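You operate a simulated robot arm through the tools that you are given. There is no shell and no other tool. Be economical: measure what you need, move in short steps, check, and stop when the job is done.

Carry out the task below with a simulated two-armed robot. There is one attempt and no reset: what you move stays moved.

## Task
Take the rag from the top of the window table and lay it out flat on the top of the ledger table.

The check looks at the end state, three seconds after you hand in, the way a careful person would. Anything else that was tipped, shoved, dropped, spilled or broken makes it a failure.

## Robot
Two 7-joint arms with two-finger parallel grippers on one trunk, on a base that drives. Base frame: it is fixed to the floor where the robot stands at the start and does not move with it; the origin is under the middle of the robot, x ahead of it, y to its left, z up; the surface under the hand at the start is at about z = 0.74. Lengths are in m, angles in rad, forces in N, time in s.
The left shoulder is at the start at [0.05, 0.177, 1.029], the right one opposite. With the tool pointing down near the work surface each hand reaches from about 0.22 to 0.7 m from the robot's upright axis, wherever it stands, measured 20 degrees to its own side. Places, roughly: top of the ledger table [-1.5, 0.3, 0.7]. Payload 3.43 kg a hand.
The TCP of each hand is the grasp point between the finger pads, 0.034 m short of the fingertips. In the tool frame z runs along the fingers and y along their closing line. Largest opening 0.128 m; finger width 0.024, thickness 0.012; the body of the gripper, 0.048 by 0.13 m, starts 0.096 m behind the TCP.
Orientation is told as [roll, pitch, yaw] about the base's x, y, z axes, in that order, counted from this pose: with the fingers straight down and closing along the base's y, the tool's x points along the base's -x, its y along +y and its z along -z.

## Interface
- The arms move only by the tool send_rows. It takes "left_plan", "right_plan" or both (then of equal length, played together; a hand with none holds still); each is a list of rows, each an object of numbers (a shift or turn left out is 0, a gripper value left out holds the last): "x", "y", "z": the shift along the tool's x, y, z in m; "ax", "ay", "az": the turn, a rotation vector about the tool's x, y, z in degrees; "fingers": the gripper command, from -1 (shut) to 1 (fully open), values between in proportion. In form: [{"x": .., "y": .., "z": .., "ax": .., "ay": .., "az": .., "fingers": ..}, ...]. A call has 1 to 10 rows; each row shifts and turns the commanded pose from where the row before left it, along the tool's axes as they then stand. Each row takes 0.2 s and may step no farther than 0.05 m and 0.15 rad from the row before; otherwise, or with a gripper value out of range, the whole call is refused. Where a pose cannot be reached the arm comes as near as it can. A force on the tool above 40 N (or 10 N above the force at the start of the call, whichever is more), or a blocked arm, ends the call early, and 0.2 s more pass. The fingers move at their own pace (about 0.108 m/s each) and stop on an object; they squeeze with about 41 N. The grip force told is the motor's: it shows also when the fingers shut on nothing. Time passes only in rows, and 0.2 s behind the last, so rows that do not move let the fingers close. The reply holds the time, the measured pose of the TCP, the force on the tool along the base axes, the opening and the grip force, in the units named above and with some noise, with the torque about the TCP (base axes, N m) and any sound that the robot's microphone picked up, and new pictures: "pictures" is both (left out), scene, wrist or none (wrist: the cameras of the hands that moved).
- Cameras (640 x 400 px; columns grow to the right, rows downward): "scene" is now at [0.145, -0.0254, 1.1897]; the picture's right is [-0.27, -0.96, 0.00], its down [-0.65, 0.18, -0.74] and it looks along [0.71, -0.20, -0.68] (base axes); focal length 270 px, centre (320, 200). "left" rides on the left gripper at [0.076, 0.011, -0.16] in its tool frame; the picture's right is [-0.15, 0.99, 0.00], its down [-0.88, -0.13, -0.46] and it looks along [-0.45, -0.07, 0.89] (tool axes); focal length 234 px, centre (320, 200). "right" rides on the right gripper at [0.076, -0.011, -0.16] in its tool frame; the picture's right is [0.15, 0.99, 0.00], its down [-0.88, 0.13, -0.46] and it looks along [-0.45, 0.07, 0.89] (tool axes); focal length 234 px, centre (320, 200). There is no depth. A picture from a camera that has moved, and an enlarged one, comes with that camera's place and axes in the base frame and with its lens. The place of the scene camera against the robot may be out by one fixed shift of up to 0.012 m in any direction.
- slide_trunk(by): slides the trunk up (or, below 0, down) by that many m; the arms and the scene camera ride with it, the base frame stays. It gives what a move gives, with no picture.
- steer(legs): drives the robot by 1 to 6 legs, each [ahead, turn to the left] in m and rad, along the robot's own axes; the way and the turn of a leg run together, so that a leg with both is an arc; at most 1.5 m and 3.142 rad a leg. The arms and the cameras ride along, it lands a little off, and it stops where it bumps. It gives what a move gives, and a new picture of the scene camera.
- head_to(pan, tilt): turns the head with the scene camera to pan (to the left, within 1.396 rad either way) and tilt (down, from -0.506 to 1.204), counted from straight ahead of the robot. It gives what a move gives, and a new picture of the scene camera.
- zoom(camera, box): a new picture of the part [left, top, right, bottom] of that camera's present view, enlarged. It takes no simulated time.
- close_job(): hands the job in; it is judged then, once.

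Work in short steps. Places have to be worked out from the pictures, the camera data and where the tool is seen: move nearer, look again, correct. Check each grasp and each placing, and mend what went wrong. You have 120 turns and 260 pictures in all, those below and enlarged ones among them. Open the grippers and draw the arms clear of the work before you hand the job in, unless the task says otherwise; then end with one line.

The tools are called after "Emit:" as name(argument=value, ...) on one line, values as JSON. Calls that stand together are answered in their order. send_rows: Moves the arms, as the interface text tells. Its arguments: {"type":"object","properties":{"left_plan":{"type":"array"},"right_plan":{"type":"array"},"pictures":{"type":"string","enum":["both","scene","wrist","none"]}},"required":[]} The other tools are called the same way: slide_trunk (by) slides the trunk up or down; steer (legs) drives the base; head_to (pan, tilt) turns the head that bears the scene camera; zoom (camera, box) takes an enlarged picture of a part of a camera's view; close_job () hands the job in.

At the start:

```text
clock: 0.0
left_eef_pos: [0.4368, 0.0654, 0.9664]
left_orientation: [-0.001, -0.001, 0.001]
left_force: [-0.2, -0.2, 0.7]
left_moment: [0.0, 0.0, -0.02]
left_grip_width: 0.1281
left_grasp_force: 0.1
right_eef_pos: [0.4468, -0.385, 0.9352]
right_orientation: [0.001, 0.0, 0.001]
right_force: [-0.5, 0.3, -0.2]
right_moment: [-0.03, 0.0, 0.04]
right_grip_width: 0.128
right_grasp_force: 0.2
trunk travel left (down, up): [-0.2, 0.201]
robot x, y, heading: [0.0003, 0.0005, 0.001]
head pan, tilt: [-0.276, 0.742]
```

scene: 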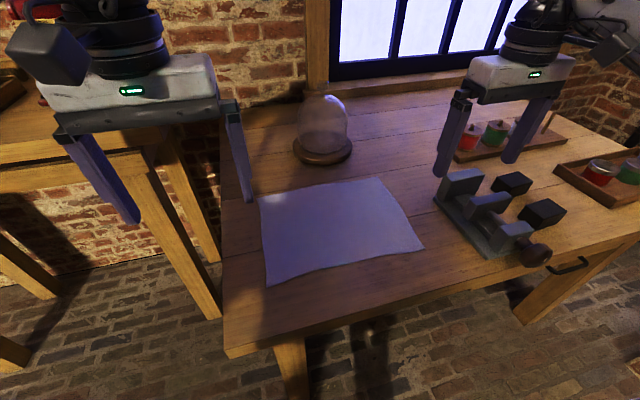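
right: 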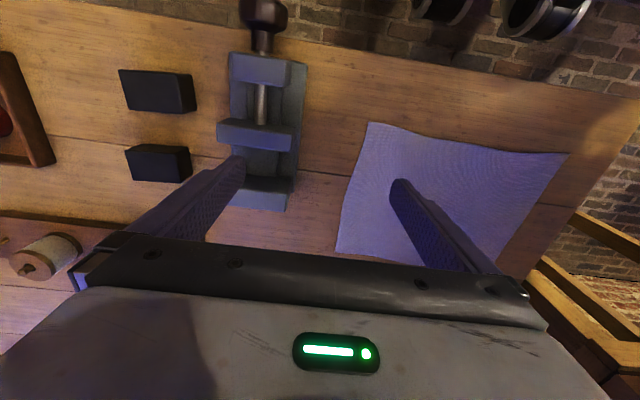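
left: 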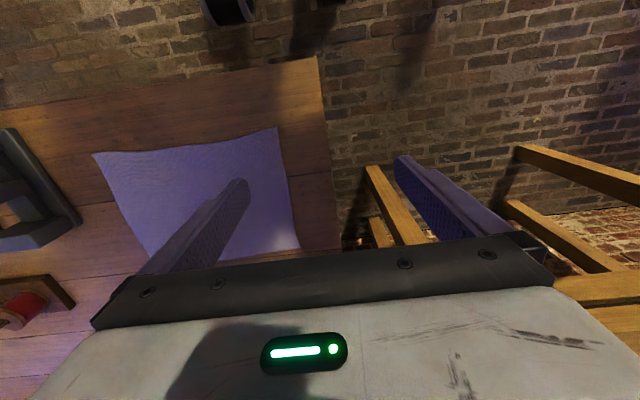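

The rag seems to be about x 0.42–0.66, y −0.33–0.0, and lies flat. I'll enlarge it to see its corners and look left around the room.

Emit:
zoom(camera="scene", box=[220, 140, 460, 300])

Emit:
head_to(pan=1.39, tilt=0.35)

Emit:
head_to(pan=-1.39, tilt=0.35)

```text
2.50 times, centred on (340, 220) of scene
camera zoom: at [0.145, -0.0254, 1.1897], right [-0.27, -0.96, 0.0], down [-0.65, 0.18, -0.74], along [0.71, -0.2, -0.68], focal length 676 px, centre (270, 150)
```

zoom: 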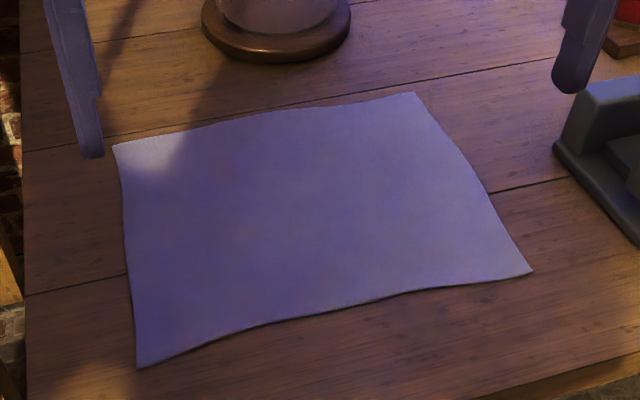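

```text
clock: 1.7
left_eef_pos: [0.4353, 0.0663, 0.9653]
left_orientation: [0.001, -0.001, 0.001]
left_force: [-0.9, 0.9, -0.4]
left_moment: [-0.01, 0.01, -0.01]
left_grip_width: 0.1283
left_grasp_force: 0.0
right_eef_pos: [0.4477, -0.3847, 0.9356]
right_orientation: [0.001, -0.001, 0.0]
right_force: [0.9, -0.3, -1.1]
right_moment: [0.03, 0.01, 0.01]
right_grip_width: 0.1283
right_grasp_force: 0.0
trunk travel left (down, up): [-0.2, 0.201]
robot x, y, heading: [-0.0008, -0.0019, 0.003]
head pan, tilt: [1.389, 0.351]
camera scene: at [0.0818, 0.0889, 1.2246], right [0.98, -0.18, 0.0], down [-0.06, -0.34, -0.94], along [0.17, 0.92, -0.34], focal length 270 px, centre (320, 200)
```

scene: 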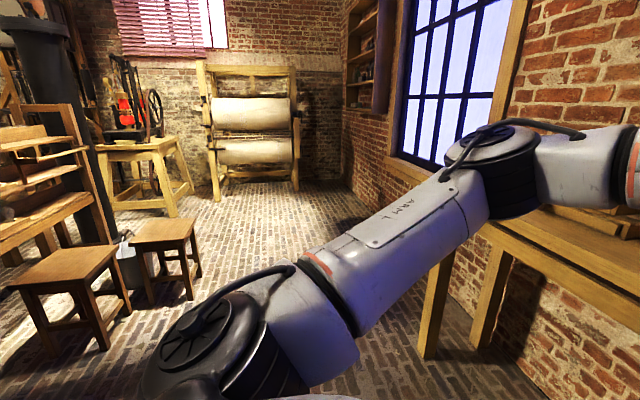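

```text
clock: 4.2
left_eef_pos: [0.4365, 0.065, 0.9663]
left_orientation: [0.0, 0.0, 0.002]
left_force: [0.1, 0.5, 0.3]
left_moment: [-0.02, 0.01, 0.02]
left_grip_width: 0.1279
left_grasp_force: 0.1
right_eef_pos: [0.447, -0.3846, 0.9359]
right_orientation: [0.0, 0.001, 0.001]
right_force: [-0.6, 0.6, -0.1]
right_moment: [-0.04, 0.0, 0.01]
right_grip_width: 0.128
right_grasp_force: 0.1
trunk travel left (down, up): [-0.2, 0.201]
robot x, y, heading: [-0.0023, -0.0001, 0.003]
head pan, tilt: [-1.389, 0.351]
camera scene: at [0.0817, -0.0943, 1.2246], right [-0.98, -0.18, 0.0], down [-0.06, 0.34, -0.94], along [0.17, -0.92, -0.34], focal length 270 px, centre (320, 200)
```

scene: 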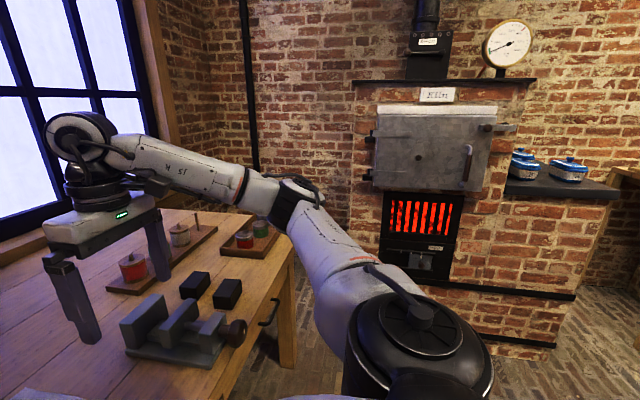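

Both arms are free to move. I'll look back at the rag and bring both hands above its near corners, fingers part-closed.

Emit:
head_to(pan=-0.276, tilt=0.85)

Emit:
send_rows(left_plan=[{"y": -0.035, "fingers": -0.1}, {"y": -0.035}, {"y": -0.03, "x": -0.008}, {"z": 0.04}, {"z": 0.04}, {"z": 0.03}], right_plan=[{"y": 0.035, "fingers": -0.1}, {"y": 0.035}, {"y": 0.025}, {"z": 0.03}, {"z": 0.03}, {"z": 0.02}])

```text
clock: 5.5
left_eef_pos: [0.4362, 0.0654, 0.9656]
left_orientation: [0.001, -0.002, 0.003]
left_force: [0.5, 0.4, -0.2]
left_moment: [-0.02, 0.0, -0.02]
left_grip_width: 0.128
left_grasp_force: 0.0
right_eef_pos: [0.4473, -0.3838, 0.9358]
right_orientation: [-0.002, 0.001, -0.001]
right_force: [-0.7, -0.5, -0.3]
right_moment: [0.0, 0.03, -0.02]
right_grip_width: 0.128
right_grasp_force: 0.0
trunk travel left (down, up): [-0.2, 0.201]
robot x, y, heading: [-0.0019, 0.0025, 0.002]
head pan, tilt: [-0.276, 0.85]
camera scene: at [0.1401, -0.024, 1.181], right [-0.27, -0.96, 0.0], down [-0.72, 0.2, -0.66], along [0.64, -0.18, -0.75], focal length 270 px, centre (320, 200)
```

scene: 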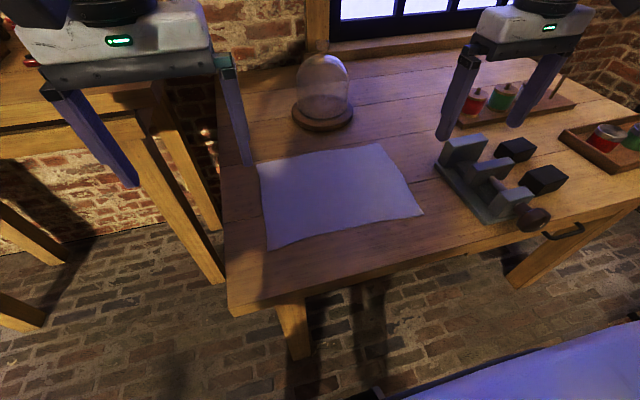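

```text
clock: 6.9
left_eef_pos: [0.4413, -0.0348, 0.8552]
left_orientation: [0.0, 0.0, 0.003]
left_force: [0.5, -1.3, -0.1]
left_moment: [0.0, 0.0, 0.0]
left_grip_width: 0.0574
left_grasp_force: 0.1
right_eef_pos: [0.4473, -0.2885, 0.8544]
right_orientation: [0.0, -0.001, -0.001]
right_force: [0.2, 0.0, -0.1]
right_moment: [0.01, 0.01, 0.02]
right_grip_width: 0.0576
right_grasp_force: 0.1
trunk travel left (down, up): [-0.2, 0.201]
robot x, y, heading: [0.0052, -0.0001, -0.0]
head pan, tilt: [-0.276, 0.85]
camera scene: at [0.1402, -0.024, 1.181], right [-0.27, -0.96, 0.0], down [-0.72, 0.2, -0.66], along [0.63, -0.18, -0.75], focal length 270 px, centre (320, 200)
camera right: at [0.3724, -0.3, 1.0154], right [-0.15, 0.99, 0.0], down [0.88, 0.13, 0.46], along [0.45, 0.07, -0.89], focal length 234 px, centre (320, 200)
camera left: at [0.3652, -0.0241, 1.0151], right [0.14, 0.99, 0.0], down [0.88, -0.13, 0.46], along [0.45, -0.07, -0.89], focal length 234 px, centre (320, 200)
```

scene: 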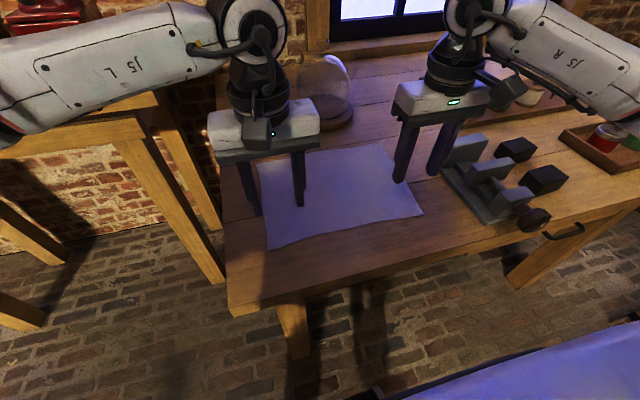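
right: 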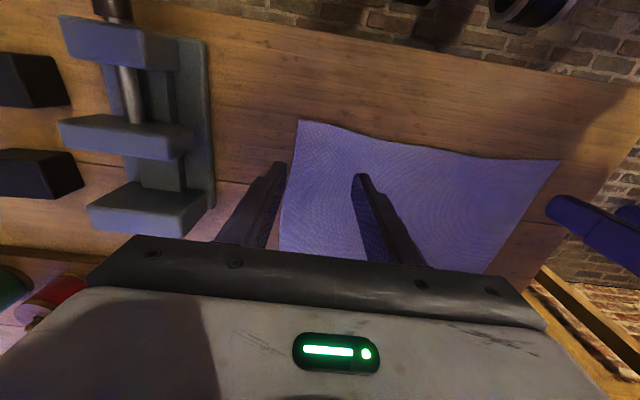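
left: 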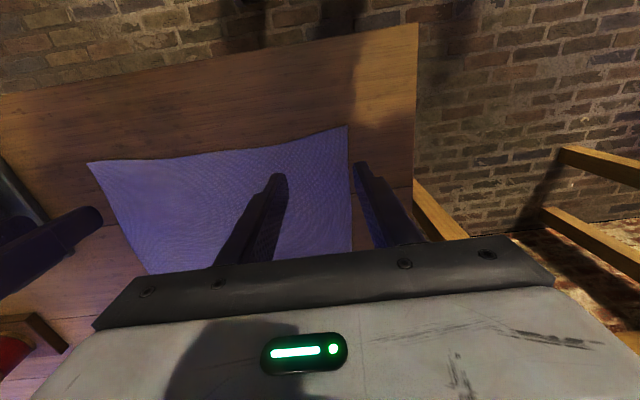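

The wrist views put the near corners at about (0.415, 0.0) and (0.415, −0.315). I shift both hands so the fingers stand just inside the corners, then descend to just over the cloth.

Emit:
send_rows(left_plan=[{"x": 0.01, "y": -0.005}, {"z": 0.035}, {"z": 0.03}, {"z": 0.005}, {}], right_plan=[{"x": 0.015, "y": 0.012}, {"z": 0.035}, {"z": 0.03}, {"z": 0.005}, {}])

```text
clock: 8.1
left_eef_pos: [0.4347, -0.0387, 0.7854]
left_orientation: [0.001, 0.0, 0.002]
left_force: [0.0, -0.1, -0.8]
left_moment: [-0.02, 0.01, 0.0]
left_grip_width: 0.0578
left_grasp_force: 0.1
right_eef_pos: [0.4317, -0.2786, 0.7861]
right_orientation: [0.001, 0.001, 0.0]
right_force: [0.8, 0.2, -0.1]
right_moment: [0.0, -0.02, -0.01]
right_grip_width: 0.0577
right_grasp_force: 0.2
trunk travel left (down, up): [-0.2, 0.201]
robot x, y, heading: [0.0003, 0.0033, -0.004]
head pan, tilt: [-0.276, 0.85]
camera scene: at [0.1401, -0.024, 1.1809], right [-0.27, -0.96, 0.0], down [-0.72, 0.2, -0.66], along [0.64, -0.18, -0.75], focal length 270 px, centre (320, 200)
camera right: at [0.3557, -0.2894, 0.9466], right [-0.15, 0.99, 0.0], down [0.88, 0.13, 0.46], along [0.45, 0.07, -0.89], focal length 234 px, centre (320, 200)
camera left: at [0.3579, -0.0285, 0.9449], right [0.14, 0.99, 0.0], down [0.88, -0.13, 0.46], along [0.45, -0.07, -0.89], focal length 234 px, centre (320, 200)
```

scene: 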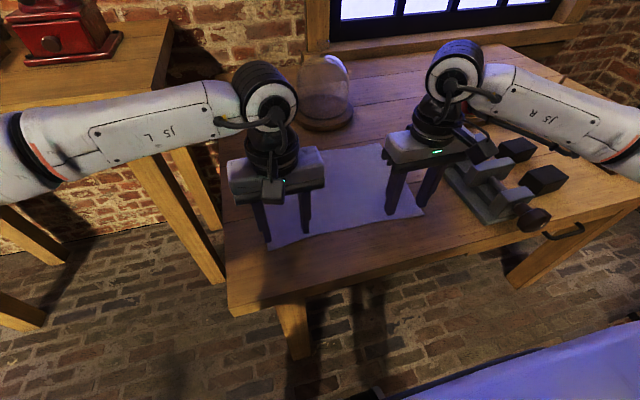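
right: 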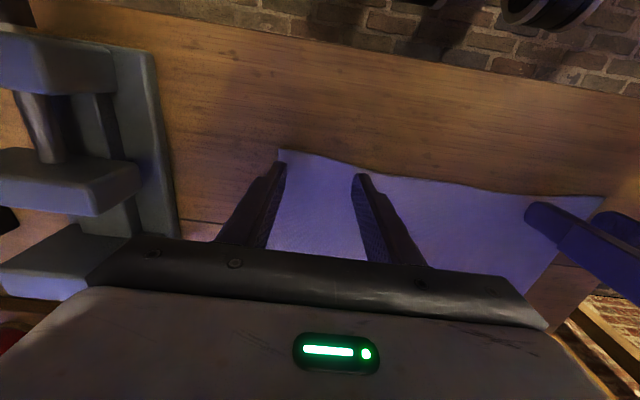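
left: 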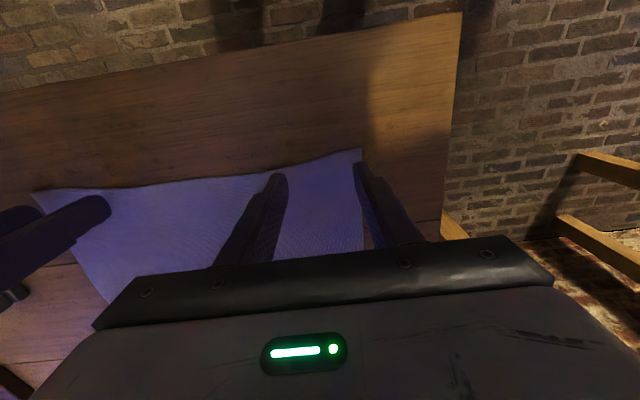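

Outer fingers stand just at or beyond the cloth's side edges; I move each inward about 1.2 cm and press down gently in small steps.

Emit:
send_rows(left_plan=[{"y": -0.014, "x": -0.004}, {"z": 0.005}, {"z": 0.003}, {"z": 0.002}, {}], right_plan=[{"y": 0.012, "x": -0.006}, {"z": 0.005}, {"z": 0.003}, {"z": 0.002}, {}], pictures="wrist")

```text
clock: 9.3
left_eef_pos: [0.4391, -0.0535, 0.776]
left_orientation: [-0.001, -0.001, 0.0]
left_force: [0.2, 1.7, 4.5]
left_moment: [0.03, 0.02, 0.02]
left_grip_width: 0.0577
left_grasp_force: 0.1
right_eef_pos: [0.4382, -0.2651, 0.7757]
right_orientation: [-0.001, 0.0, -0.001]
right_force: [-0.7, -0.6, 1.0]
right_moment: [0.0, -0.01, -0.03]
right_grip_width: 0.0575
right_grasp_force: 0.0
trunk travel left (down, up): [-0.2, 0.201]
robot x, y, heading: [-0.0012, 0.0024, -0.003]
head pan, tilt: [-0.276, 0.85]
camera right: at [0.3625, -0.2773, 0.9372], right [-0.15, 0.99, 0.0], down [0.88, 0.13, 0.46], along [0.45, 0.07, -0.89], focal length 234 px, centre (320, 200)
camera left: at [0.3621, -0.0428, 0.9355], right [0.14, 0.99, 0.0], down [0.88, -0.13, 0.46], along [0.45, -0.07, -0.89], focal length 234 px, centre (320, 200)
```

right: 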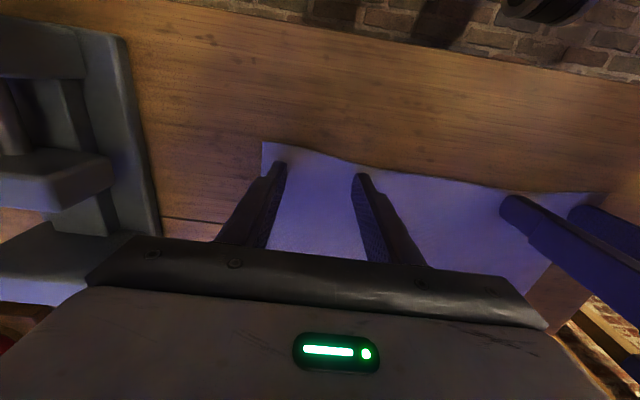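
left: 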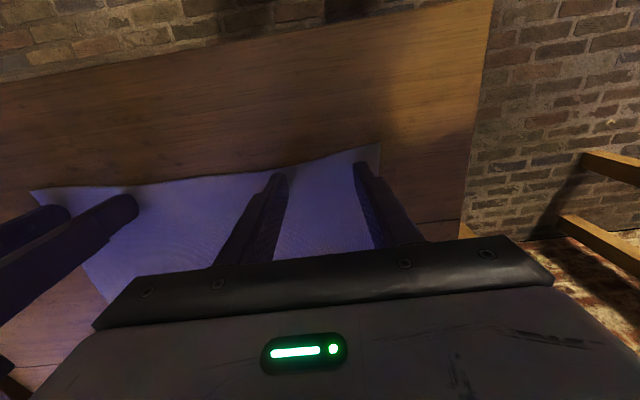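

Contact is starting (4.5 N left, 1 N right). I press 1–2 mm more and close both grippers.

Emit:
send_rows(left_plan=[{"z": 0.001}, {"fingers": -0.5}, {"fingers": -1}, {}, {}, {}], right_plan=[{"z": 0.002}, {"fingers": -0.5}, {"fingers": -1}, {}, {}, {}])

```text
clock: 10.7
left_eef_pos: [0.4366, -0.055, 0.7754]
left_orientation: [-0.003, -0.001, -0.002]
left_force: [0.8, -11.9, 11.2]
left_moment: [-0.39, 0.01, 0.02]
left_grip_width: 0.0022
left_grasp_force: 37.3
right_eef_pos: [0.4379, -0.265, 0.7752]
right_orientation: [0.003, -0.003, 0.003]
right_force: [0.5, 9.6, 11.5]
right_moment: [0.31, 0.05, 0.0]
right_grip_width: 0.0056
right_grasp_force: 40.4
trunk travel left (down, up): [-0.2, 0.201]
robot x, y, heading: [0.0042, -0.0033, 0.001]
head pan, tilt: [-0.276, 0.85]
camera scene: at [0.1389, -0.0236, 1.1813], right [-0.27, -0.96, 0.0], down [-0.72, 0.2, -0.66], along [0.64, -0.18, -0.75], focal length 270 px, centre (320, 200)
camera right: at [0.3616, -0.2765, 0.9361], right [-0.15, 0.99, 0.0], down [0.88, 0.13, 0.46], along [0.45, 0.07, -0.89], focal length 234 px, centre (320, 200)
camera left: at [0.3609, -0.0429, 0.9352], right [0.15, 0.99, 0.0], down [0.88, -0.13, 0.46], along [0.45, -0.07, -0.89], focal length 234 px, centre (320, 200)
```

scene: 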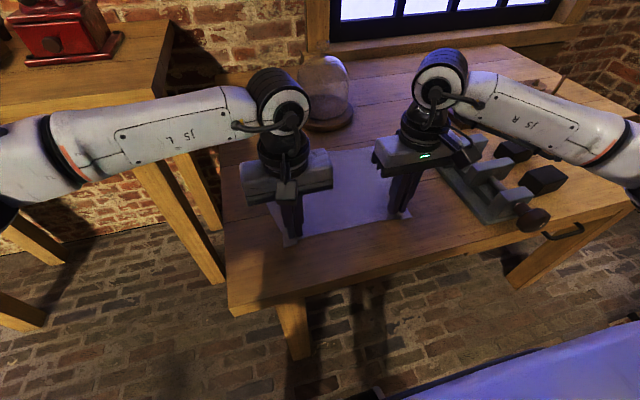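
right: 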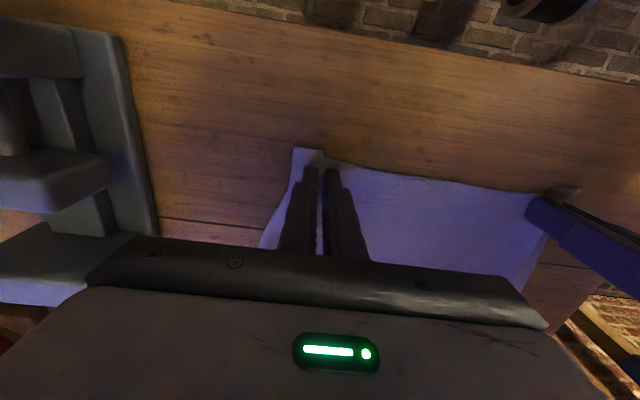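
left: 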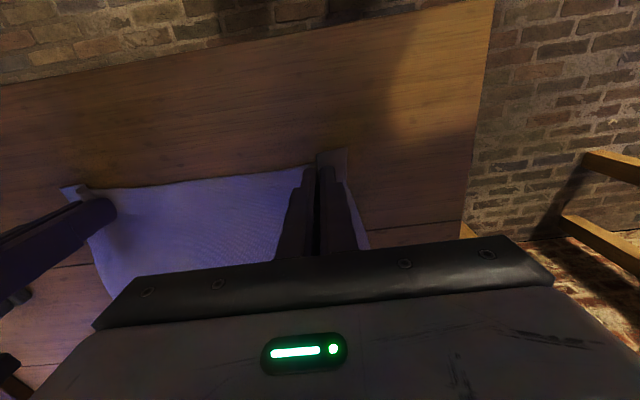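

The grips read 2 mm and 6 mm with the corners gathered between the pads. I lift a little and check that the cloth comes.

Emit:
send_rows(left_plan=[{"z": -0.02}, {"z": -0.03}, {"z": -0.03}, {}], right_plan=[{"z": -0.02}, {"z": -0.03}, {"z": -0.03}, {}])

```text
clock: 11.7
left_eef_pos: [0.4367, -0.0529, 0.8551]
left_orientation: [-0.002, 0.001, 0.003]
left_force: [-0.3, -13.2, -0.3]
left_moment: [-0.38, -0.04, -0.02]
left_grip_width: 0.0022
left_grasp_force: 37.0
right_eef_pos: [0.4382, -0.2657, 0.854]
right_orientation: [0.001, 0.0, 0.002]
right_force: [-0.1, 11.8, -0.4]
right_moment: [0.44, -0.03, 0.0]
right_grip_width: 0.006
right_grasp_force: 40.1
trunk travel left (down, up): [-0.2, 0.201]
robot x, y, heading: [-0.0006, 0.004, -0.002]
head pan, tilt: [-0.276, 0.85]
camera scene: at [0.1401, -0.024, 1.1809], right [-0.27, -0.96, 0.0], down [-0.72, 0.2, -0.66], along [0.64, -0.18, -0.75], focal length 270 px, centre (320, 200)
camera right: at [0.363, -0.2767, 1.0146], right [-0.15, 0.99, 0.0], down [0.88, 0.13, 0.46], along [0.45, 0.07, -0.89], focal length 234 px, centre (320, 200)
camera left: at [0.3611, -0.0418, 1.0147], right [0.15, 0.99, 0.0], down [0.88, -0.13, 0.46], along [0.45, -0.07, -0.89], focal length 234 px, centre (320, 200)
```

scene: 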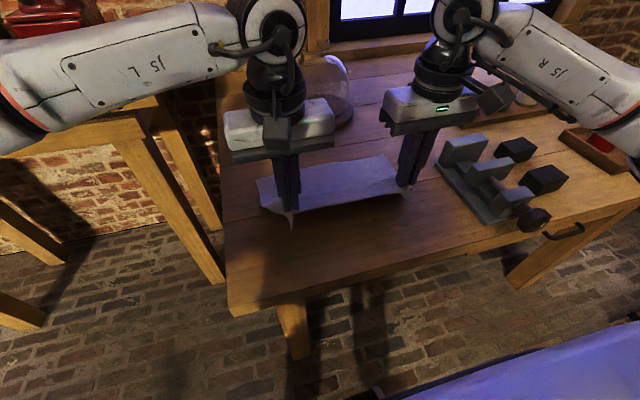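
right: 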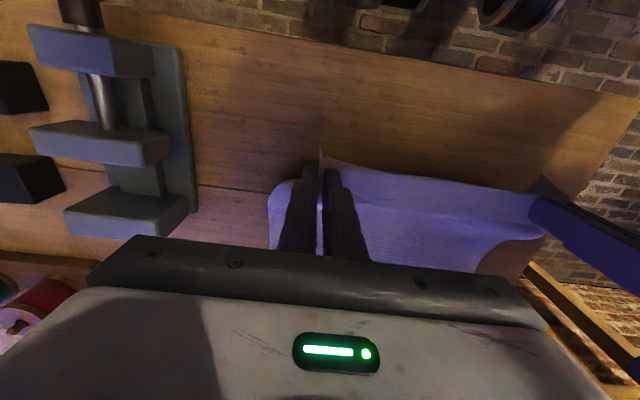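
left: 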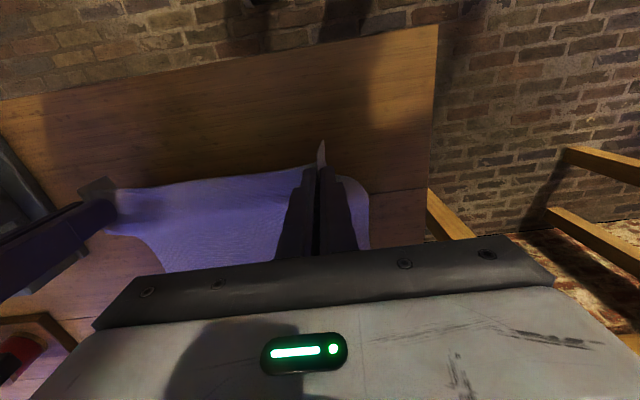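

Both corners hold and the cloth lifts. There is about 12 N of pull between the hands, so I ease them a few mm together while lifting to about z = 1.1.

Emit:
send_rows(left_plan=[{"z": -0.04, "y": -0.003}, {"z": -0.04, "y": -0.003}, {"z": -0.04, "x": 0.01}, {"z": -0.04, "x": 0.01}, {"z": -0.04, "x": 0.01}, {"z": -0.04, "x": 0.01}, {}], right_plan=[{"z": -0.04, "y": 0.003}, {"z": -0.04, "y": 0.003}, {"z": -0.04, "x": 0.01}, {"z": -0.04, "x": 0.01}, {"z": -0.04, "x": 0.01}, {"z": -0.04, "x": 0.01}, {}])

```text
clock: 13.3
left_eef_pos: [0.3963, -0.0607, 1.0938]
left_orientation: [0.001, 0.001, 0.002]
left_force: [-0.6, 0.4, 0.4]
left_moment: [0.0, -0.02, 0.02]
left_grip_width: 0.0024
left_grasp_force: 36.8
right_eef_pos: [0.3991, -0.2578, 1.0961]
right_orientation: [0.0, 0.001, 0.001]
right_force: [-0.2, -0.2, 0.0]
right_moment: [-0.02, 0.0, -0.04]
right_grip_width: 0.0053
right_grasp_force: 39.3
trunk travel left (down, up): [-0.2, 0.201]
robot x, y, heading: [-0.0052, 0.0017, -0.002]
head pan, tilt: [-0.276, 0.85]
camera scene: at [0.1404, -0.0241, 1.1808], right [-0.27, -0.96, 0.0], down [-0.72, 0.2, -0.66], along [0.63, -0.18, -0.75], focal length 270 px, centre (320, 200)
camera right: at [0.3252, -0.27, 1.2566], right [-0.15, 0.99, 0.0], down [0.88, 0.13, 0.45], along [0.45, 0.07, -0.89], focal length 234 px, centre (320, 200)
camera left: at [0.32, -0.0503, 1.2535], right [0.14, 0.99, 0.0], down [0.88, -0.13, 0.46], along [0.45, -0.07, -0.89], focal length 234 px, centre (320, 200)
```

scene: 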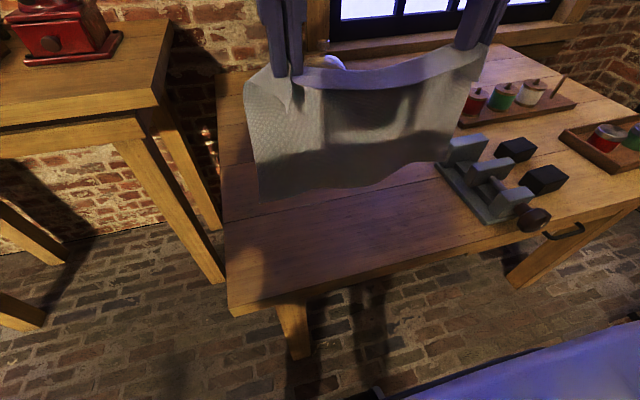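
right: 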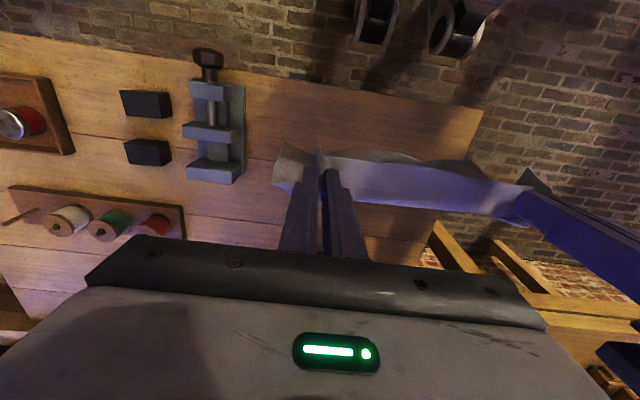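
left: 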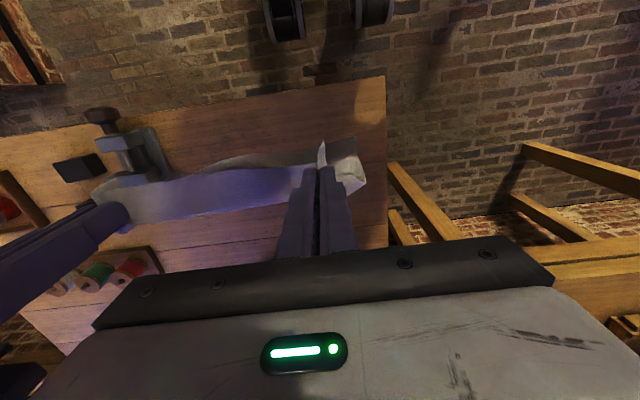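

The rag hangs cleanly between the hands. I back away from the window table and turn partly right to see the room behind.

Emit:
steer(legs=[[-0.25, 0]])

Emit:
head_to(pan=-1.39, tilt=0.5)

Emit:
steer(legs=[[0, -1.2]])

```text
clock: 15.1
left_eef_pos: [0.1448, -0.0629, 1.0926]
left_orientation: [0.002, -0.001, -0.001]
left_force: [0.0, 0.2, -0.4]
left_moment: [0.0, -0.01, 0.02]
left_grip_width: 0.0021
left_grasp_force: 37.5
right_eef_pos: [0.1488, -0.2586, 1.0964]
right_orientation: [-0.001, 0.0, -0.004]
right_force: [-0.6, -0.3, 0.9]
right_moment: [0.0, 0.01, 0.01]
right_grip_width: 0.0052
right_grasp_force: 39.3
trunk travel left (down, up): [-0.2, 0.201]
robot x, y, heading: [-0.2502, -0.0018, -0.0]
head pan, tilt: [-0.276, 0.85]
camera scene: at [-0.1106, -0.0241, 1.181], right [-0.28, -0.96, 0.0], down [-0.72, 0.21, -0.66], along [0.63, -0.18, -0.75], focal length 270 px, centre (320, 200)
```

scene: 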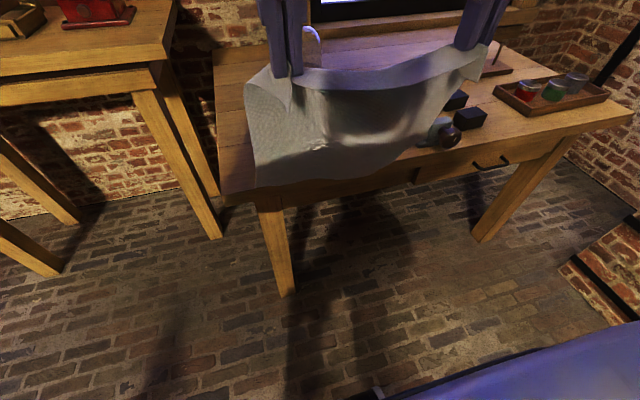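

```text
clock: 16.5
left_eef_pos: [0.1443, -0.0617, 1.0942]
left_orientation: [-0.001, 0.0, -0.002]
left_force: [-0.3, 0.2, 0.0]
left_moment: [0.0, 0.0, 0.0]
left_grip_width: 0.0023
left_grasp_force: 37.0
right_eef_pos: [0.1497, -0.2582, 1.096]
right_orientation: [0.001, -0.001, -0.004]
right_force: [-0.5, 0.0, 0.1]
right_moment: [0.04, 0.0, -0.01]
right_grip_width: 0.0054
right_grasp_force: 40.1
trunk travel left (down, up): [-0.2, 0.201]
robot x, y, heading: [-0.2518, -0.001, -0.006]
head pan, tilt: [-1.389, 0.499]
camera scene: at [-0.1692, -0.092, 1.2109], right [-0.98, -0.18, 0.0], down [-0.09, 0.47, -0.88], along [0.16, -0.86, -0.48], focal length 270 px, centre (320, 200)
```

scene: 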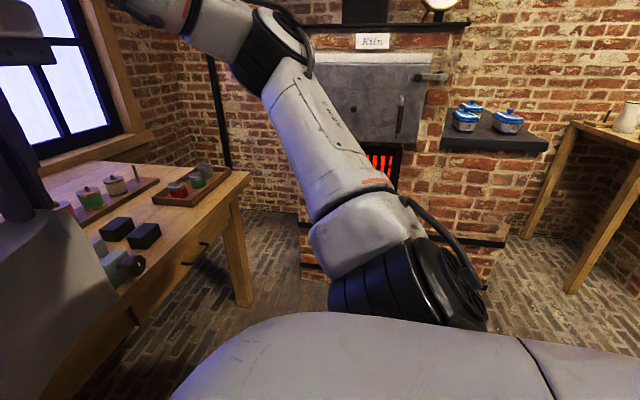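

```text
clock: 19.8
left_eef_pos: [-0.1572, -0.3885, 1.0932]
left_orientation: [0.0, 0.001, -1.176]
left_force: [-0.3, 0.1, 0.1]
left_moment: [0.0, 0.02, -0.01]
left_grip_width: 0.0021
left_grasp_force: 36.6
right_eef_pos: [-0.3359, -0.4689, 1.0943]
right_orientation: [0.001, 0.0, -1.18]
right_force: [0.3, -0.1, -0.5]
right_moment: [0.02, -0.01, 0.02]
right_grip_width: 0.0023
right_grasp_force: 36.9
trunk travel left (down, up): [-0.2, 0.201]
robot x, y, heading: [-0.249, 0.0024, -1.188]
head pan, tilt: [-1.389, 0.499]
camera scene: at [-0.3053, -0.1163, 1.2109], right [-0.54, 0.84, 0.0], down [0.4, 0.26, -0.88], along [-0.74, -0.48, -0.48], focal length 270 px, centre (320, 200)
```

scene: 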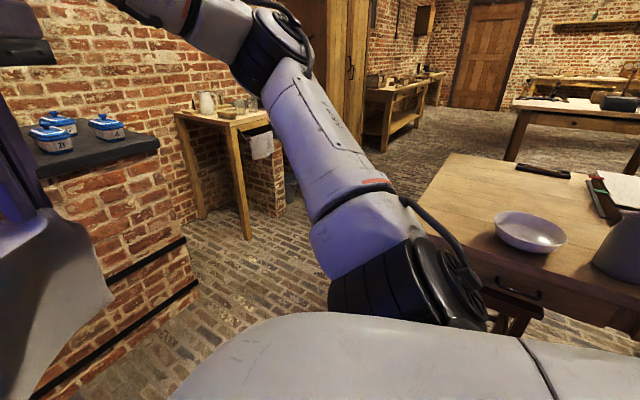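

The right grip opening fell to 2 mm; I check the rag, which is still in view at the left edge. Then I'll turn further.

Emit:
head_to(pan=-0.2, tilt=0.6)

Emit:
zoom(camera="right", box=[180, 80, 640, 367])

```text
clock: 21.2
left_eef_pos: [-0.1554, -0.3891, 1.0931]
left_orientation: [0.001, 0.001, -1.177]
left_force: [0.0, 0.4, -0.5]
left_moment: [0.0, -0.02, 0.09]
left_grip_width: 0.0022
left_grasp_force: 36.9
right_eef_pos: [-0.3353, -0.4673, 1.0957]
right_orientation: [0.0, 0.001, -1.181]
right_force: [0.0, -1.0, 0.0]
right_moment: [0.02, -0.01, 0.06]
right_grip_width: 0.0022
right_grasp_force: 37.6
trunk travel left (down, up): [-0.2, 0.201]
robot x, y, heading: [-0.247, 0.0028, -1.177]
head pan, tilt: [-0.201, 0.6]
camera scene: at [-0.212, -0.1537, 1.2018], right [-0.98, -0.19, 0.0], down [-0.11, 0.55, -0.83], along [0.16, -0.81, -0.56], focal length 270 px, centre (320, 200)
```

scene: 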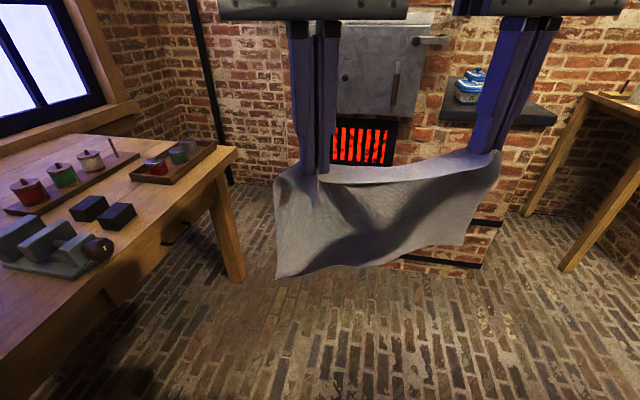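

```text
1.39 times, centred on (410, 224) of right
camera zoom: at [-0.375, -0.4029, 1.2564], right [0.86, 0.51, 0.0], down [0.46, -0.76, 0.46], along [0.23, -0.39, -0.89], focal length 326 px, centre (195, 167)
```

zoom: 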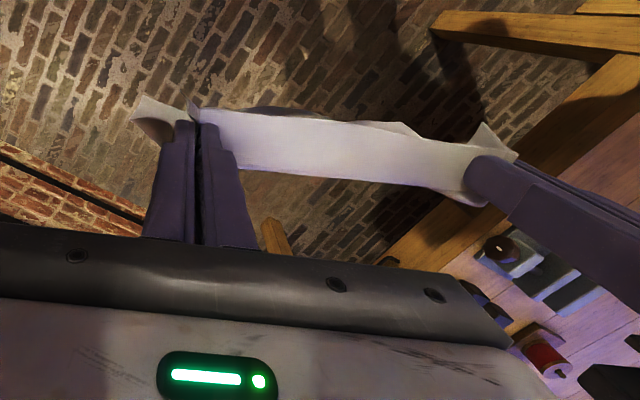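

The rag is still held at both corners. I turn further toward the ledger table and look at it.

Emit:
steer(legs=[[0, -1.2]])

Emit:
head_to(pan=-0.75, tilt=0.45)

```text
clock: 24.6
left_eef_pos: [-0.5816, -0.2267, 1.0935]
left_orientation: [0.002, 0.0, -2.381]
left_force: [0.1, -0.4, 0.0]
left_moment: [-0.04, 0.02, 0.03]
left_grip_width: 0.0022
left_grasp_force: 37.0
right_eef_pos: [-0.7185, -0.0869, 1.0949]
right_orientation: [0.001, 0.0, -2.384]
right_force: [0.0, -0.4, -0.3]
right_moment: [-0.03, 0.0, 0.05]
right_grip_width: 0.0021
right_grasp_force: 36.7
trunk travel left (down, up): [-0.2, 0.201]
robot x, y, heading: [-0.2458, 0.0022, -2.381]
head pan, tilt: [-0.201, 0.6]
camera scene: at [-0.3814, -0.0968, 1.2018], right [-0.53, 0.85, 0.0], down [0.48, 0.3, -0.83], along [-0.7, -0.44, -0.56], focal length 270 px, centre (320, 200)
```

scene: 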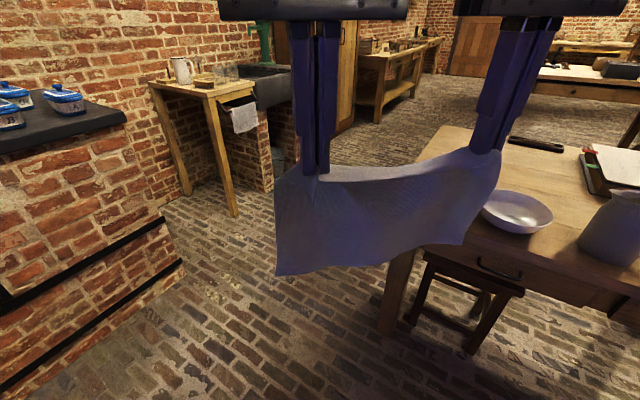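

```text
clock: 25.6
left_eef_pos: [-0.5807, -0.2283, 1.0938]
left_orientation: [0.0, -0.001, -2.383]
left_force: [0.1, 0.3, -0.4]
left_moment: [-0.02, -0.01, 0.04]
left_grip_width: 0.0024
left_grasp_force: 37.4
right_eef_pos: [-0.7191, -0.0863, 1.0964]
right_orientation: [0.001, 0.0, -2.386]
right_force: [0.7, 0.8, 0.1]
right_moment: [0.03, 0.04, 0.0]
right_grip_width: 0.0019
right_grasp_force: 37.3
trunk travel left (down, up): [-0.2, 0.201]
robot x, y, heading: [-0.2505, 0.0032, -2.38]
head pan, tilt: [-0.75, 0.45]
camera scene: at [-0.3982, -0.0509, 1.2154], right [-0.01, 1.0, 0.0], down [0.44, 0.0, -0.9], along [-0.9, -0.01, -0.44], focal length 270 px, centre (320, 200)
```

scene: 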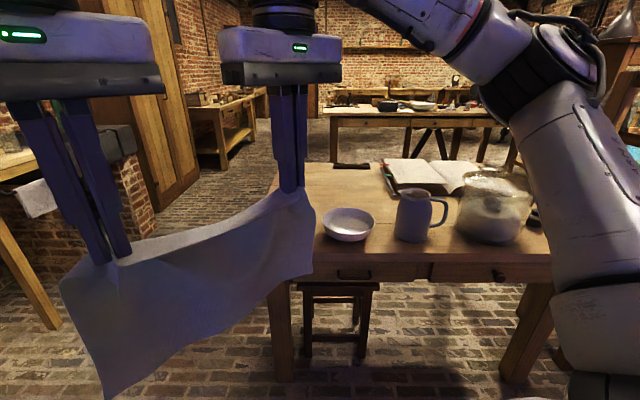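

The table spans about x −1.84…−1.0, y −0.18…0.58. A free area lies at x −1.65…−1.25, y −0.15…0.2, behind the bowl and beside the ledger. I'll go around to the table's −y side and lay it from there, starting with the first leg.

Emit:
steer(legs=[[0, 0.115], [0.93, 0]])

```text
clock: 31.0
left_eef_pos: [-1.1463, -0.9845, 1.0933]
left_orientation: [-0.001, 0.0, -2.257]
left_force: [-0.7, 0.3, -0.6]
left_moment: [0.03, -0.02, 0.01]
left_grip_width: 0.0024
left_grasp_force: 36.3
right_eef_pos: [-1.3001, -0.8624, 1.0947]
right_orientation: [-0.002, 0.001, -2.26]
right_force: [-0.1, 0.1, -0.1]
right_moment: [0.03, 0.01, 0.01]
right_grip_width: 0.0021
right_grasp_force: 37.2
trunk travel left (down, up): [-0.2, 0.201]
robot x, y, heading: [-0.847, -0.7154, -2.259]
head pan, tilt: [-0.75, 0.45]
camera scene: at [-0.9874, -0.7861, 1.2154], right [-0.13, 0.99, 0.0], down [0.43, 0.06, -0.9], along [-0.89, -0.12, -0.44], focal length 270 px, centre (320, 200)
```

scene: 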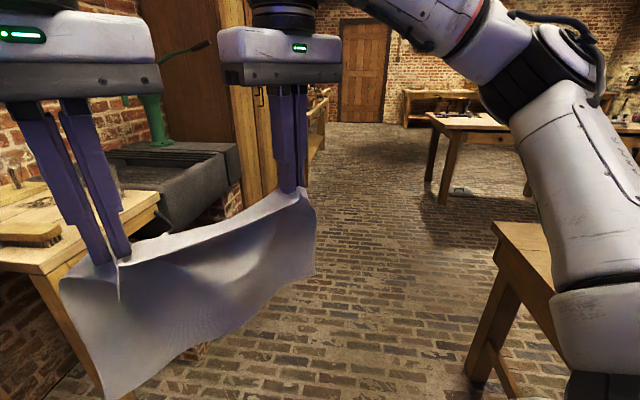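

Clear path ahead. I turn to head along −x and drive on past the washstand.

Emit:
steer(legs=[[0, -0.88], [0.4, 0]])

Emit:
head_to(pan=-1.2, tilt=0.55)

```text
clock: 35.8
left_eef_pos: [-1.6464, -0.6582, 1.0927]
left_orientation: [0.0, 0.0, -3.138]
left_force: [-0.1, 0.1, -0.7]
left_moment: [-0.02, -0.01, 0.04]
left_grip_width: 0.0023
left_grasp_force: 36.7
right_eef_pos: [-1.6503, -0.4602, 1.0963]
right_orientation: [-0.001, 0.001, -3.139]
right_force: [0.4, 0.1, -0.4]
right_moment: [-0.03, -0.01, 0.06]
right_grip_width: 0.0025
right_grasp_force: 36.6
trunk travel left (down, up): [-0.2, 0.201]
robot x, y, heading: [-1.2495, -0.7178, -3.142]
head pan, tilt: [-0.75, 0.45]
camera scene: at [-1.3925, -0.6589, 1.2153], right [0.68, 0.73, 0.0], down [0.32, -0.3, -0.9], along [-0.66, 0.61, -0.44], focal length 270 px, centre (320, 200)
```

scene: 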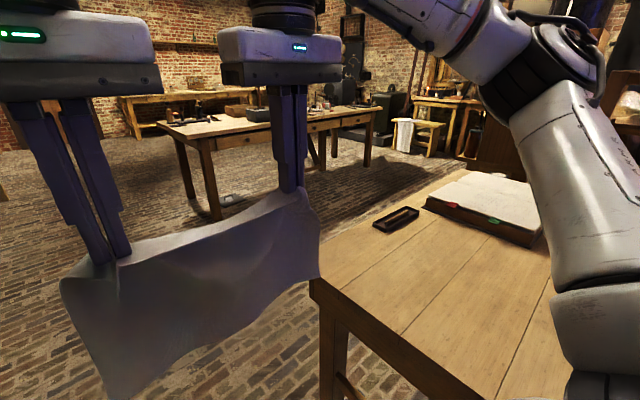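

```text
clock: 36.7
left_eef_pos: [-1.6462, -0.658, 1.0924]
left_orientation: [-0.001, 0.001, -3.137]
left_force: [0.4, -0.3, -0.3]
left_moment: [0.0, 0.01, 0.05]
left_grip_width: 0.002
left_grasp_force: 37.1
right_eef_pos: [-1.6512, -0.4613, 1.0948]
right_orientation: [0.0, -0.002, -3.139]
right_force: [0.1, -0.5, -0.4]
right_moment: [0.01, 0.03, 0.01]
right_grip_width: 0.0023
right_grasp_force: 36.8
trunk travel left (down, up): [-0.2, 0.201]
robot x, y, heading: [-1.2493, -0.7161, -3.138]
head pan, tilt: [-1.201, 0.55]
camera scene: at [-1.3576, -0.6378, 1.2064], right [0.93, 0.36, 0.0], down [0.19, -0.49, -0.85], along [-0.31, 0.79, -0.52], focal length 270 px, centre (320, 200)
```

scene: 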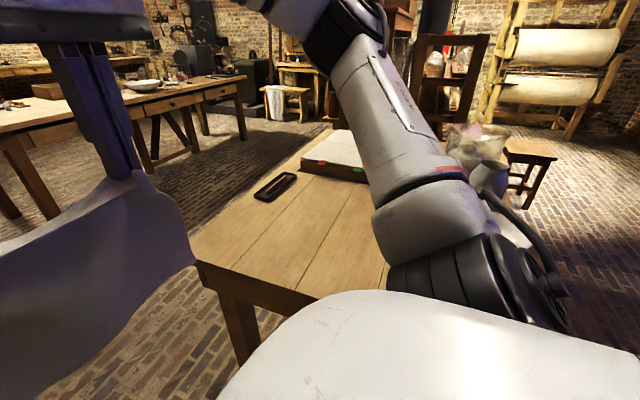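

The table's −y edge is at y ≈ −0.31, and the bare area is larger than I thought: x −1.75…−1.25, y −0.3…0.2. I drive 0.28 m on and turn to face +y.

Emit:
steer(legs=[[0.28, 0], [0, -1.571]])

Emit:
head_to(pan=0.0, tilt=0.75)

```text
clock: 42.5
left_eef_pos: [-1.4564, -0.3235, 1.0931]
left_orientation: [-0.004, 0.0, 1.548]
left_force: [0.0, 0.2, 0.4]
left_moment: [0.0, 0.02, 0.04]
left_grip_width: 0.0025
left_grasp_force: 37.1
right_eef_pos: [-1.2599, -0.3263, 1.0944]
right_orientation: [-0.002, 0.0, 1.544]
right_force: [-0.7, 0.1, 0.1]
right_moment: [0.02, 0.02, 0.03]
right_grip_width: 0.0025
right_grasp_force: 37.2
trunk travel left (down, up): [-0.2, 0.201]
robot x, y, heading: [-1.5257, -0.7209, 1.54]
head pan, tilt: [-1.201, 0.55]
camera scene: at [-1.4453, -0.6209, 1.2063], right [0.34, -0.94, 0.0], down [-0.49, -0.18, -0.85], along [0.8, 0.29, -0.52], focal length 270 px, centre (320, 200)
```

scene: 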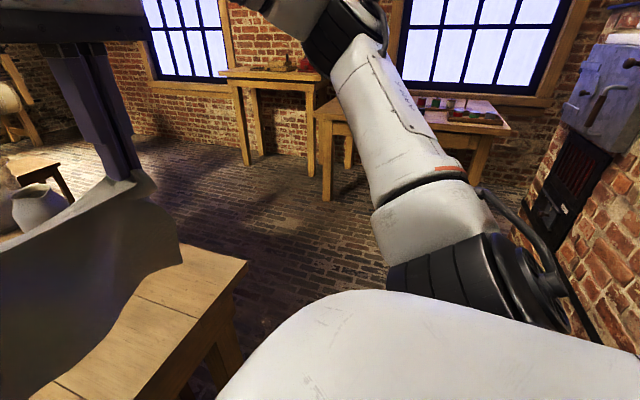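

```text
clock: 43.9
left_eef_pos: [-1.4558, -0.3241, 1.0932]
left_orientation: [-0.001, 0.0, 1.548]
left_force: [-1.1, 0.4, 0.7]
left_moment: [-0.01, -0.01, 0.01]
left_grip_width: 0.0022
left_grasp_force: 36.9
right_eef_pos: [-1.2579, -0.3237, 1.0954]
right_orientation: [0.0, -0.001, 1.546]
right_force: [-0.4, 0.2, -0.9]
right_moment: [-0.03, 0.03, 0.07]
right_grip_width: 0.0023
right_grasp_force: 37.7
trunk travel left (down, up): [-0.2, 0.201]
robot x, y, heading: [-1.5273, -0.7165, 1.547]
head pan, tilt: [0.0, 0.75]
camera scene: at [-1.5278, -0.5685, 1.189], right [1.0, -0.02, 0.0], down [-0.02, -0.68, -0.73], along [0.02, 0.73, -0.68], focal length 270 px, centre (320, 200)
```

scene: 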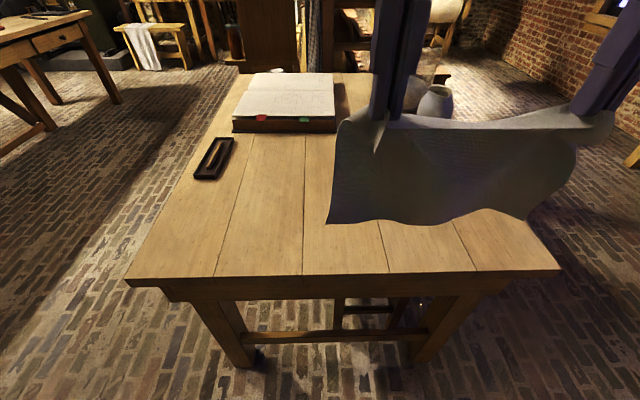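

Clear view: the bare top runs from y ≈ −0.29 to the ledger at 0.24, with the pen tray at x < −1.76 and the bowl at x > −1.2. I'll centre the rag at x ≈ −1.48, moving the hands about 12 cm left and driving 8 cm forward.

Emit:
send_rows(left_plan=[{"y": 0.03}, {"y": 0.032}, {"y": 0.032}, {"y": 0.032}, {}], right_plan=[{"y": 0.03}, {"y": 0.03}, {"y": 0.03}, {"y": 0.028}, {}], pictures="none")

Emit:
steer(legs=[[0.08, 0.02]])

```text
clock: 45.1
left_eef_pos: [-1.5806, -0.3209, 1.0925]
left_orientation: [0.0, 0.0, 1.549]
left_force: [1.9, 0.6, 0.2]
left_moment: [-0.02, -0.08, 0.03]
left_grip_width: 0.0024
left_grasp_force: 37.3
right_eef_pos: [-1.3772, -0.3238, 1.095]
right_orientation: [-0.001, -0.001, 1.546]
right_force: [-2.4, -0.5, 0.7]
right_moment: [0.01, 0.12, 0.04]
right_grip_width: 0.0022
right_grasp_force: 36.3
trunk travel left (down, up): [-0.2, 0.201]
robot x, y, heading: [-1.5252, -0.7186, 1.542]
head pan, tilt: [0.0, 0.75]
```

```text
clock: 46.2
left_eef_pos: [-1.5885, -0.2413, 1.0921]
left_orientation: [-0.002, 0.0, 1.569]
left_force: [3.2, 0.4, 0.5]
left_moment: [-0.02, -0.12, 0.01]
left_grip_width: 0.0022
left_grasp_force: 37.4
right_eef_pos: [-1.3827, -0.2402, 1.0953]
right_orientation: [0.001, 0.004, 1.567]
right_force: [-3.5, -0.3, -0.1]
right_moment: [-0.04, 0.12, 0.03]
right_grip_width: 0.0024
right_grasp_force: 37.3
trunk travel left (down, up): [-0.2, 0.201]
robot x, y, heading: [-1.5191, -0.6374, 1.569]
head pan, tilt: [0.0, 0.75]
camera scene: at [-1.5299, -0.4872, 1.1888], right [1.0, 0.0, 0.0], down [0.0, -0.68, -0.73], along [0.0, 0.73, -0.68], focal length 270 px, centre (320, 200)
```

scene: 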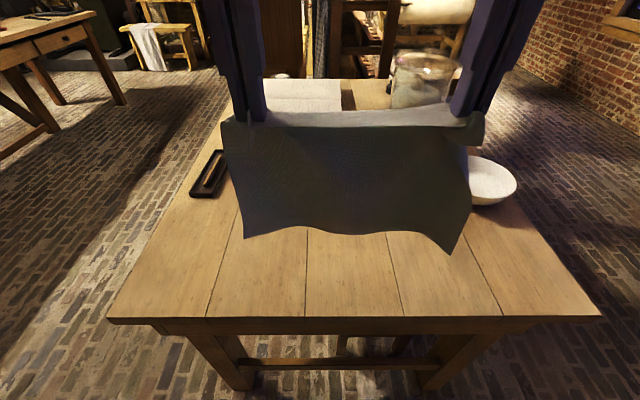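

The rag is taut and square, and the bowl is at about (−1.1, 0.03), well clear. I move both hands forward 0.24 m and start lowering.

Emit:
send_rows(left_plan=[{"x": -0.04}, {"x": -0.04}, {"x": -0.04}, {"x": -0.04}, {"x": -0.04}, {"x": -0.04}, {"z": 0.02}, {}, {}], right_plan=[{"x": -0.04}, {"x": -0.04}, {"x": -0.04}, {"x": -0.04}, {"x": -0.04}, {"x": -0.04}, {"z": 0.02}, {}, {}])

```text
clock: 48.2
left_eef_pos: [-1.581, -0.0869, 1.0707]
left_orientation: [-0.002, 0.0, 1.57]
left_force: [-0.4, 0.2, -0.2]
left_moment: [0.02, -0.03, 0.04]
left_grip_width: 0.0023
left_grasp_force: 37.0
left hand out of reach, approached as far as the arm can: row 4, 5, 6
right_eef_pos: [-1.3892, -0.0596, 1.0574]
right_orientation: [0.0, 0.0, 1.569]
right_force: [-0.5, -0.9, 0.6]
right_moment: [-0.03, 0.03, 0.06]
right_grip_width: 0.0021
right_grasp_force: 36.8
right hand out of reach, approached as far as the arm can: row 5, 6
trunk travel left (down, up): [-0.2, 0.201]
robot x, y, heading: [-1.5243, -0.6379, 1.568]
head pan, tilt: [0.0, 0.75]
camera scene: at [-1.5298, -0.4879, 1.189], right [1.0, 0.0, 0.0], down [0.0, -0.68, -0.73], along [0.0, 0.73, -0.68], focal length 270 px, centre (320, 200)
camera right: at [-1.3781, -0.1349, 1.2193], right [-0.99, -0.14, 0.0], down [-0.13, 0.88, 0.46], along [-0.07, 0.45, -0.89], focal length 234 px, centre (320, 200)
camera left: at [-1.5932, -0.1632, 1.2317], right [-0.99, 0.15, 0.0], down [0.13, 0.88, 0.46], along [0.07, 0.45, -0.89], focal length 234 px, centre (320, 200)
```

scene: 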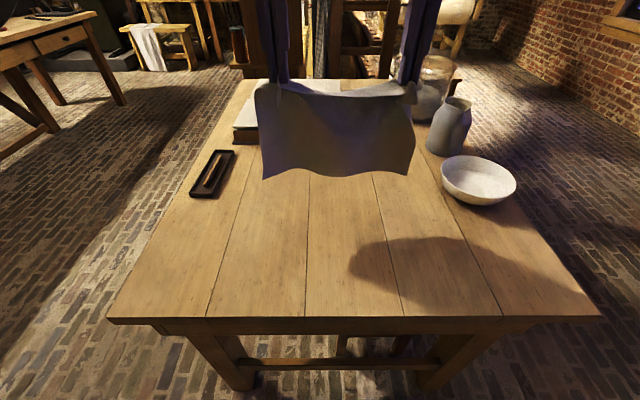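
right: 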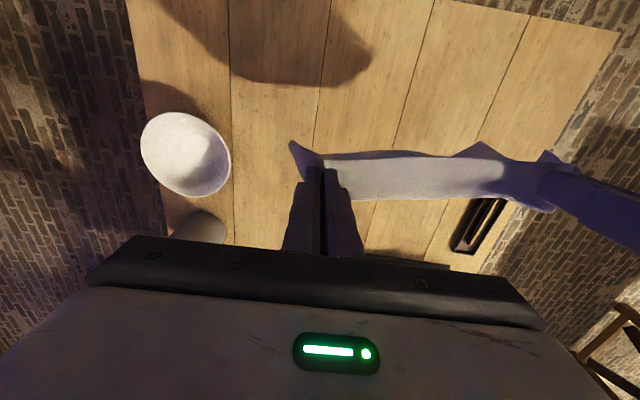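
left: 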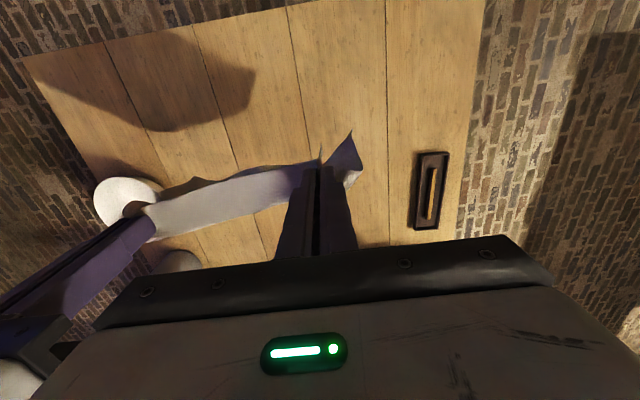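

The reach ends about 0.57 m ahead at this height. So I'll lay it the other way: bottom edge down near y ≈ −0.22, then hands forward while lowering, where the reach is longer. First I draw back a bit to see how the command stands.

Emit:
send_rows(left_plan=[{"x": 0.03}, {"x": 0.03}, {}], right_plan=[{"x": 0.03}, {"x": 0.03}, {}], pictures="none")

```text
clock: 49.0
left_eef_pos: [-1.5818, -0.1472, 1.0718]
left_orientation: [-0.003, -0.001, 1.571]
left_force: [0.4, -0.6, -0.7]
left_moment: [0.01, 0.0, 0.07]
left_grip_width: 0.0022
left_grasp_force: 36.6
right_eef_pos: [-1.3897, -0.1202, 1.0576]
right_orientation: [-0.002, 0.001, 1.567]
right_force: [0.4, 0.6, -0.2]
right_moment: [-0.01, 0.02, 0.06]
right_grip_width: 0.0023
right_grasp_force: 36.5
trunk travel left (down, up): [-0.2, 0.201]
robot x, y, heading: [-1.5266, -0.6373, 1.57]
head pan, tilt: [0.0, 0.75]
```

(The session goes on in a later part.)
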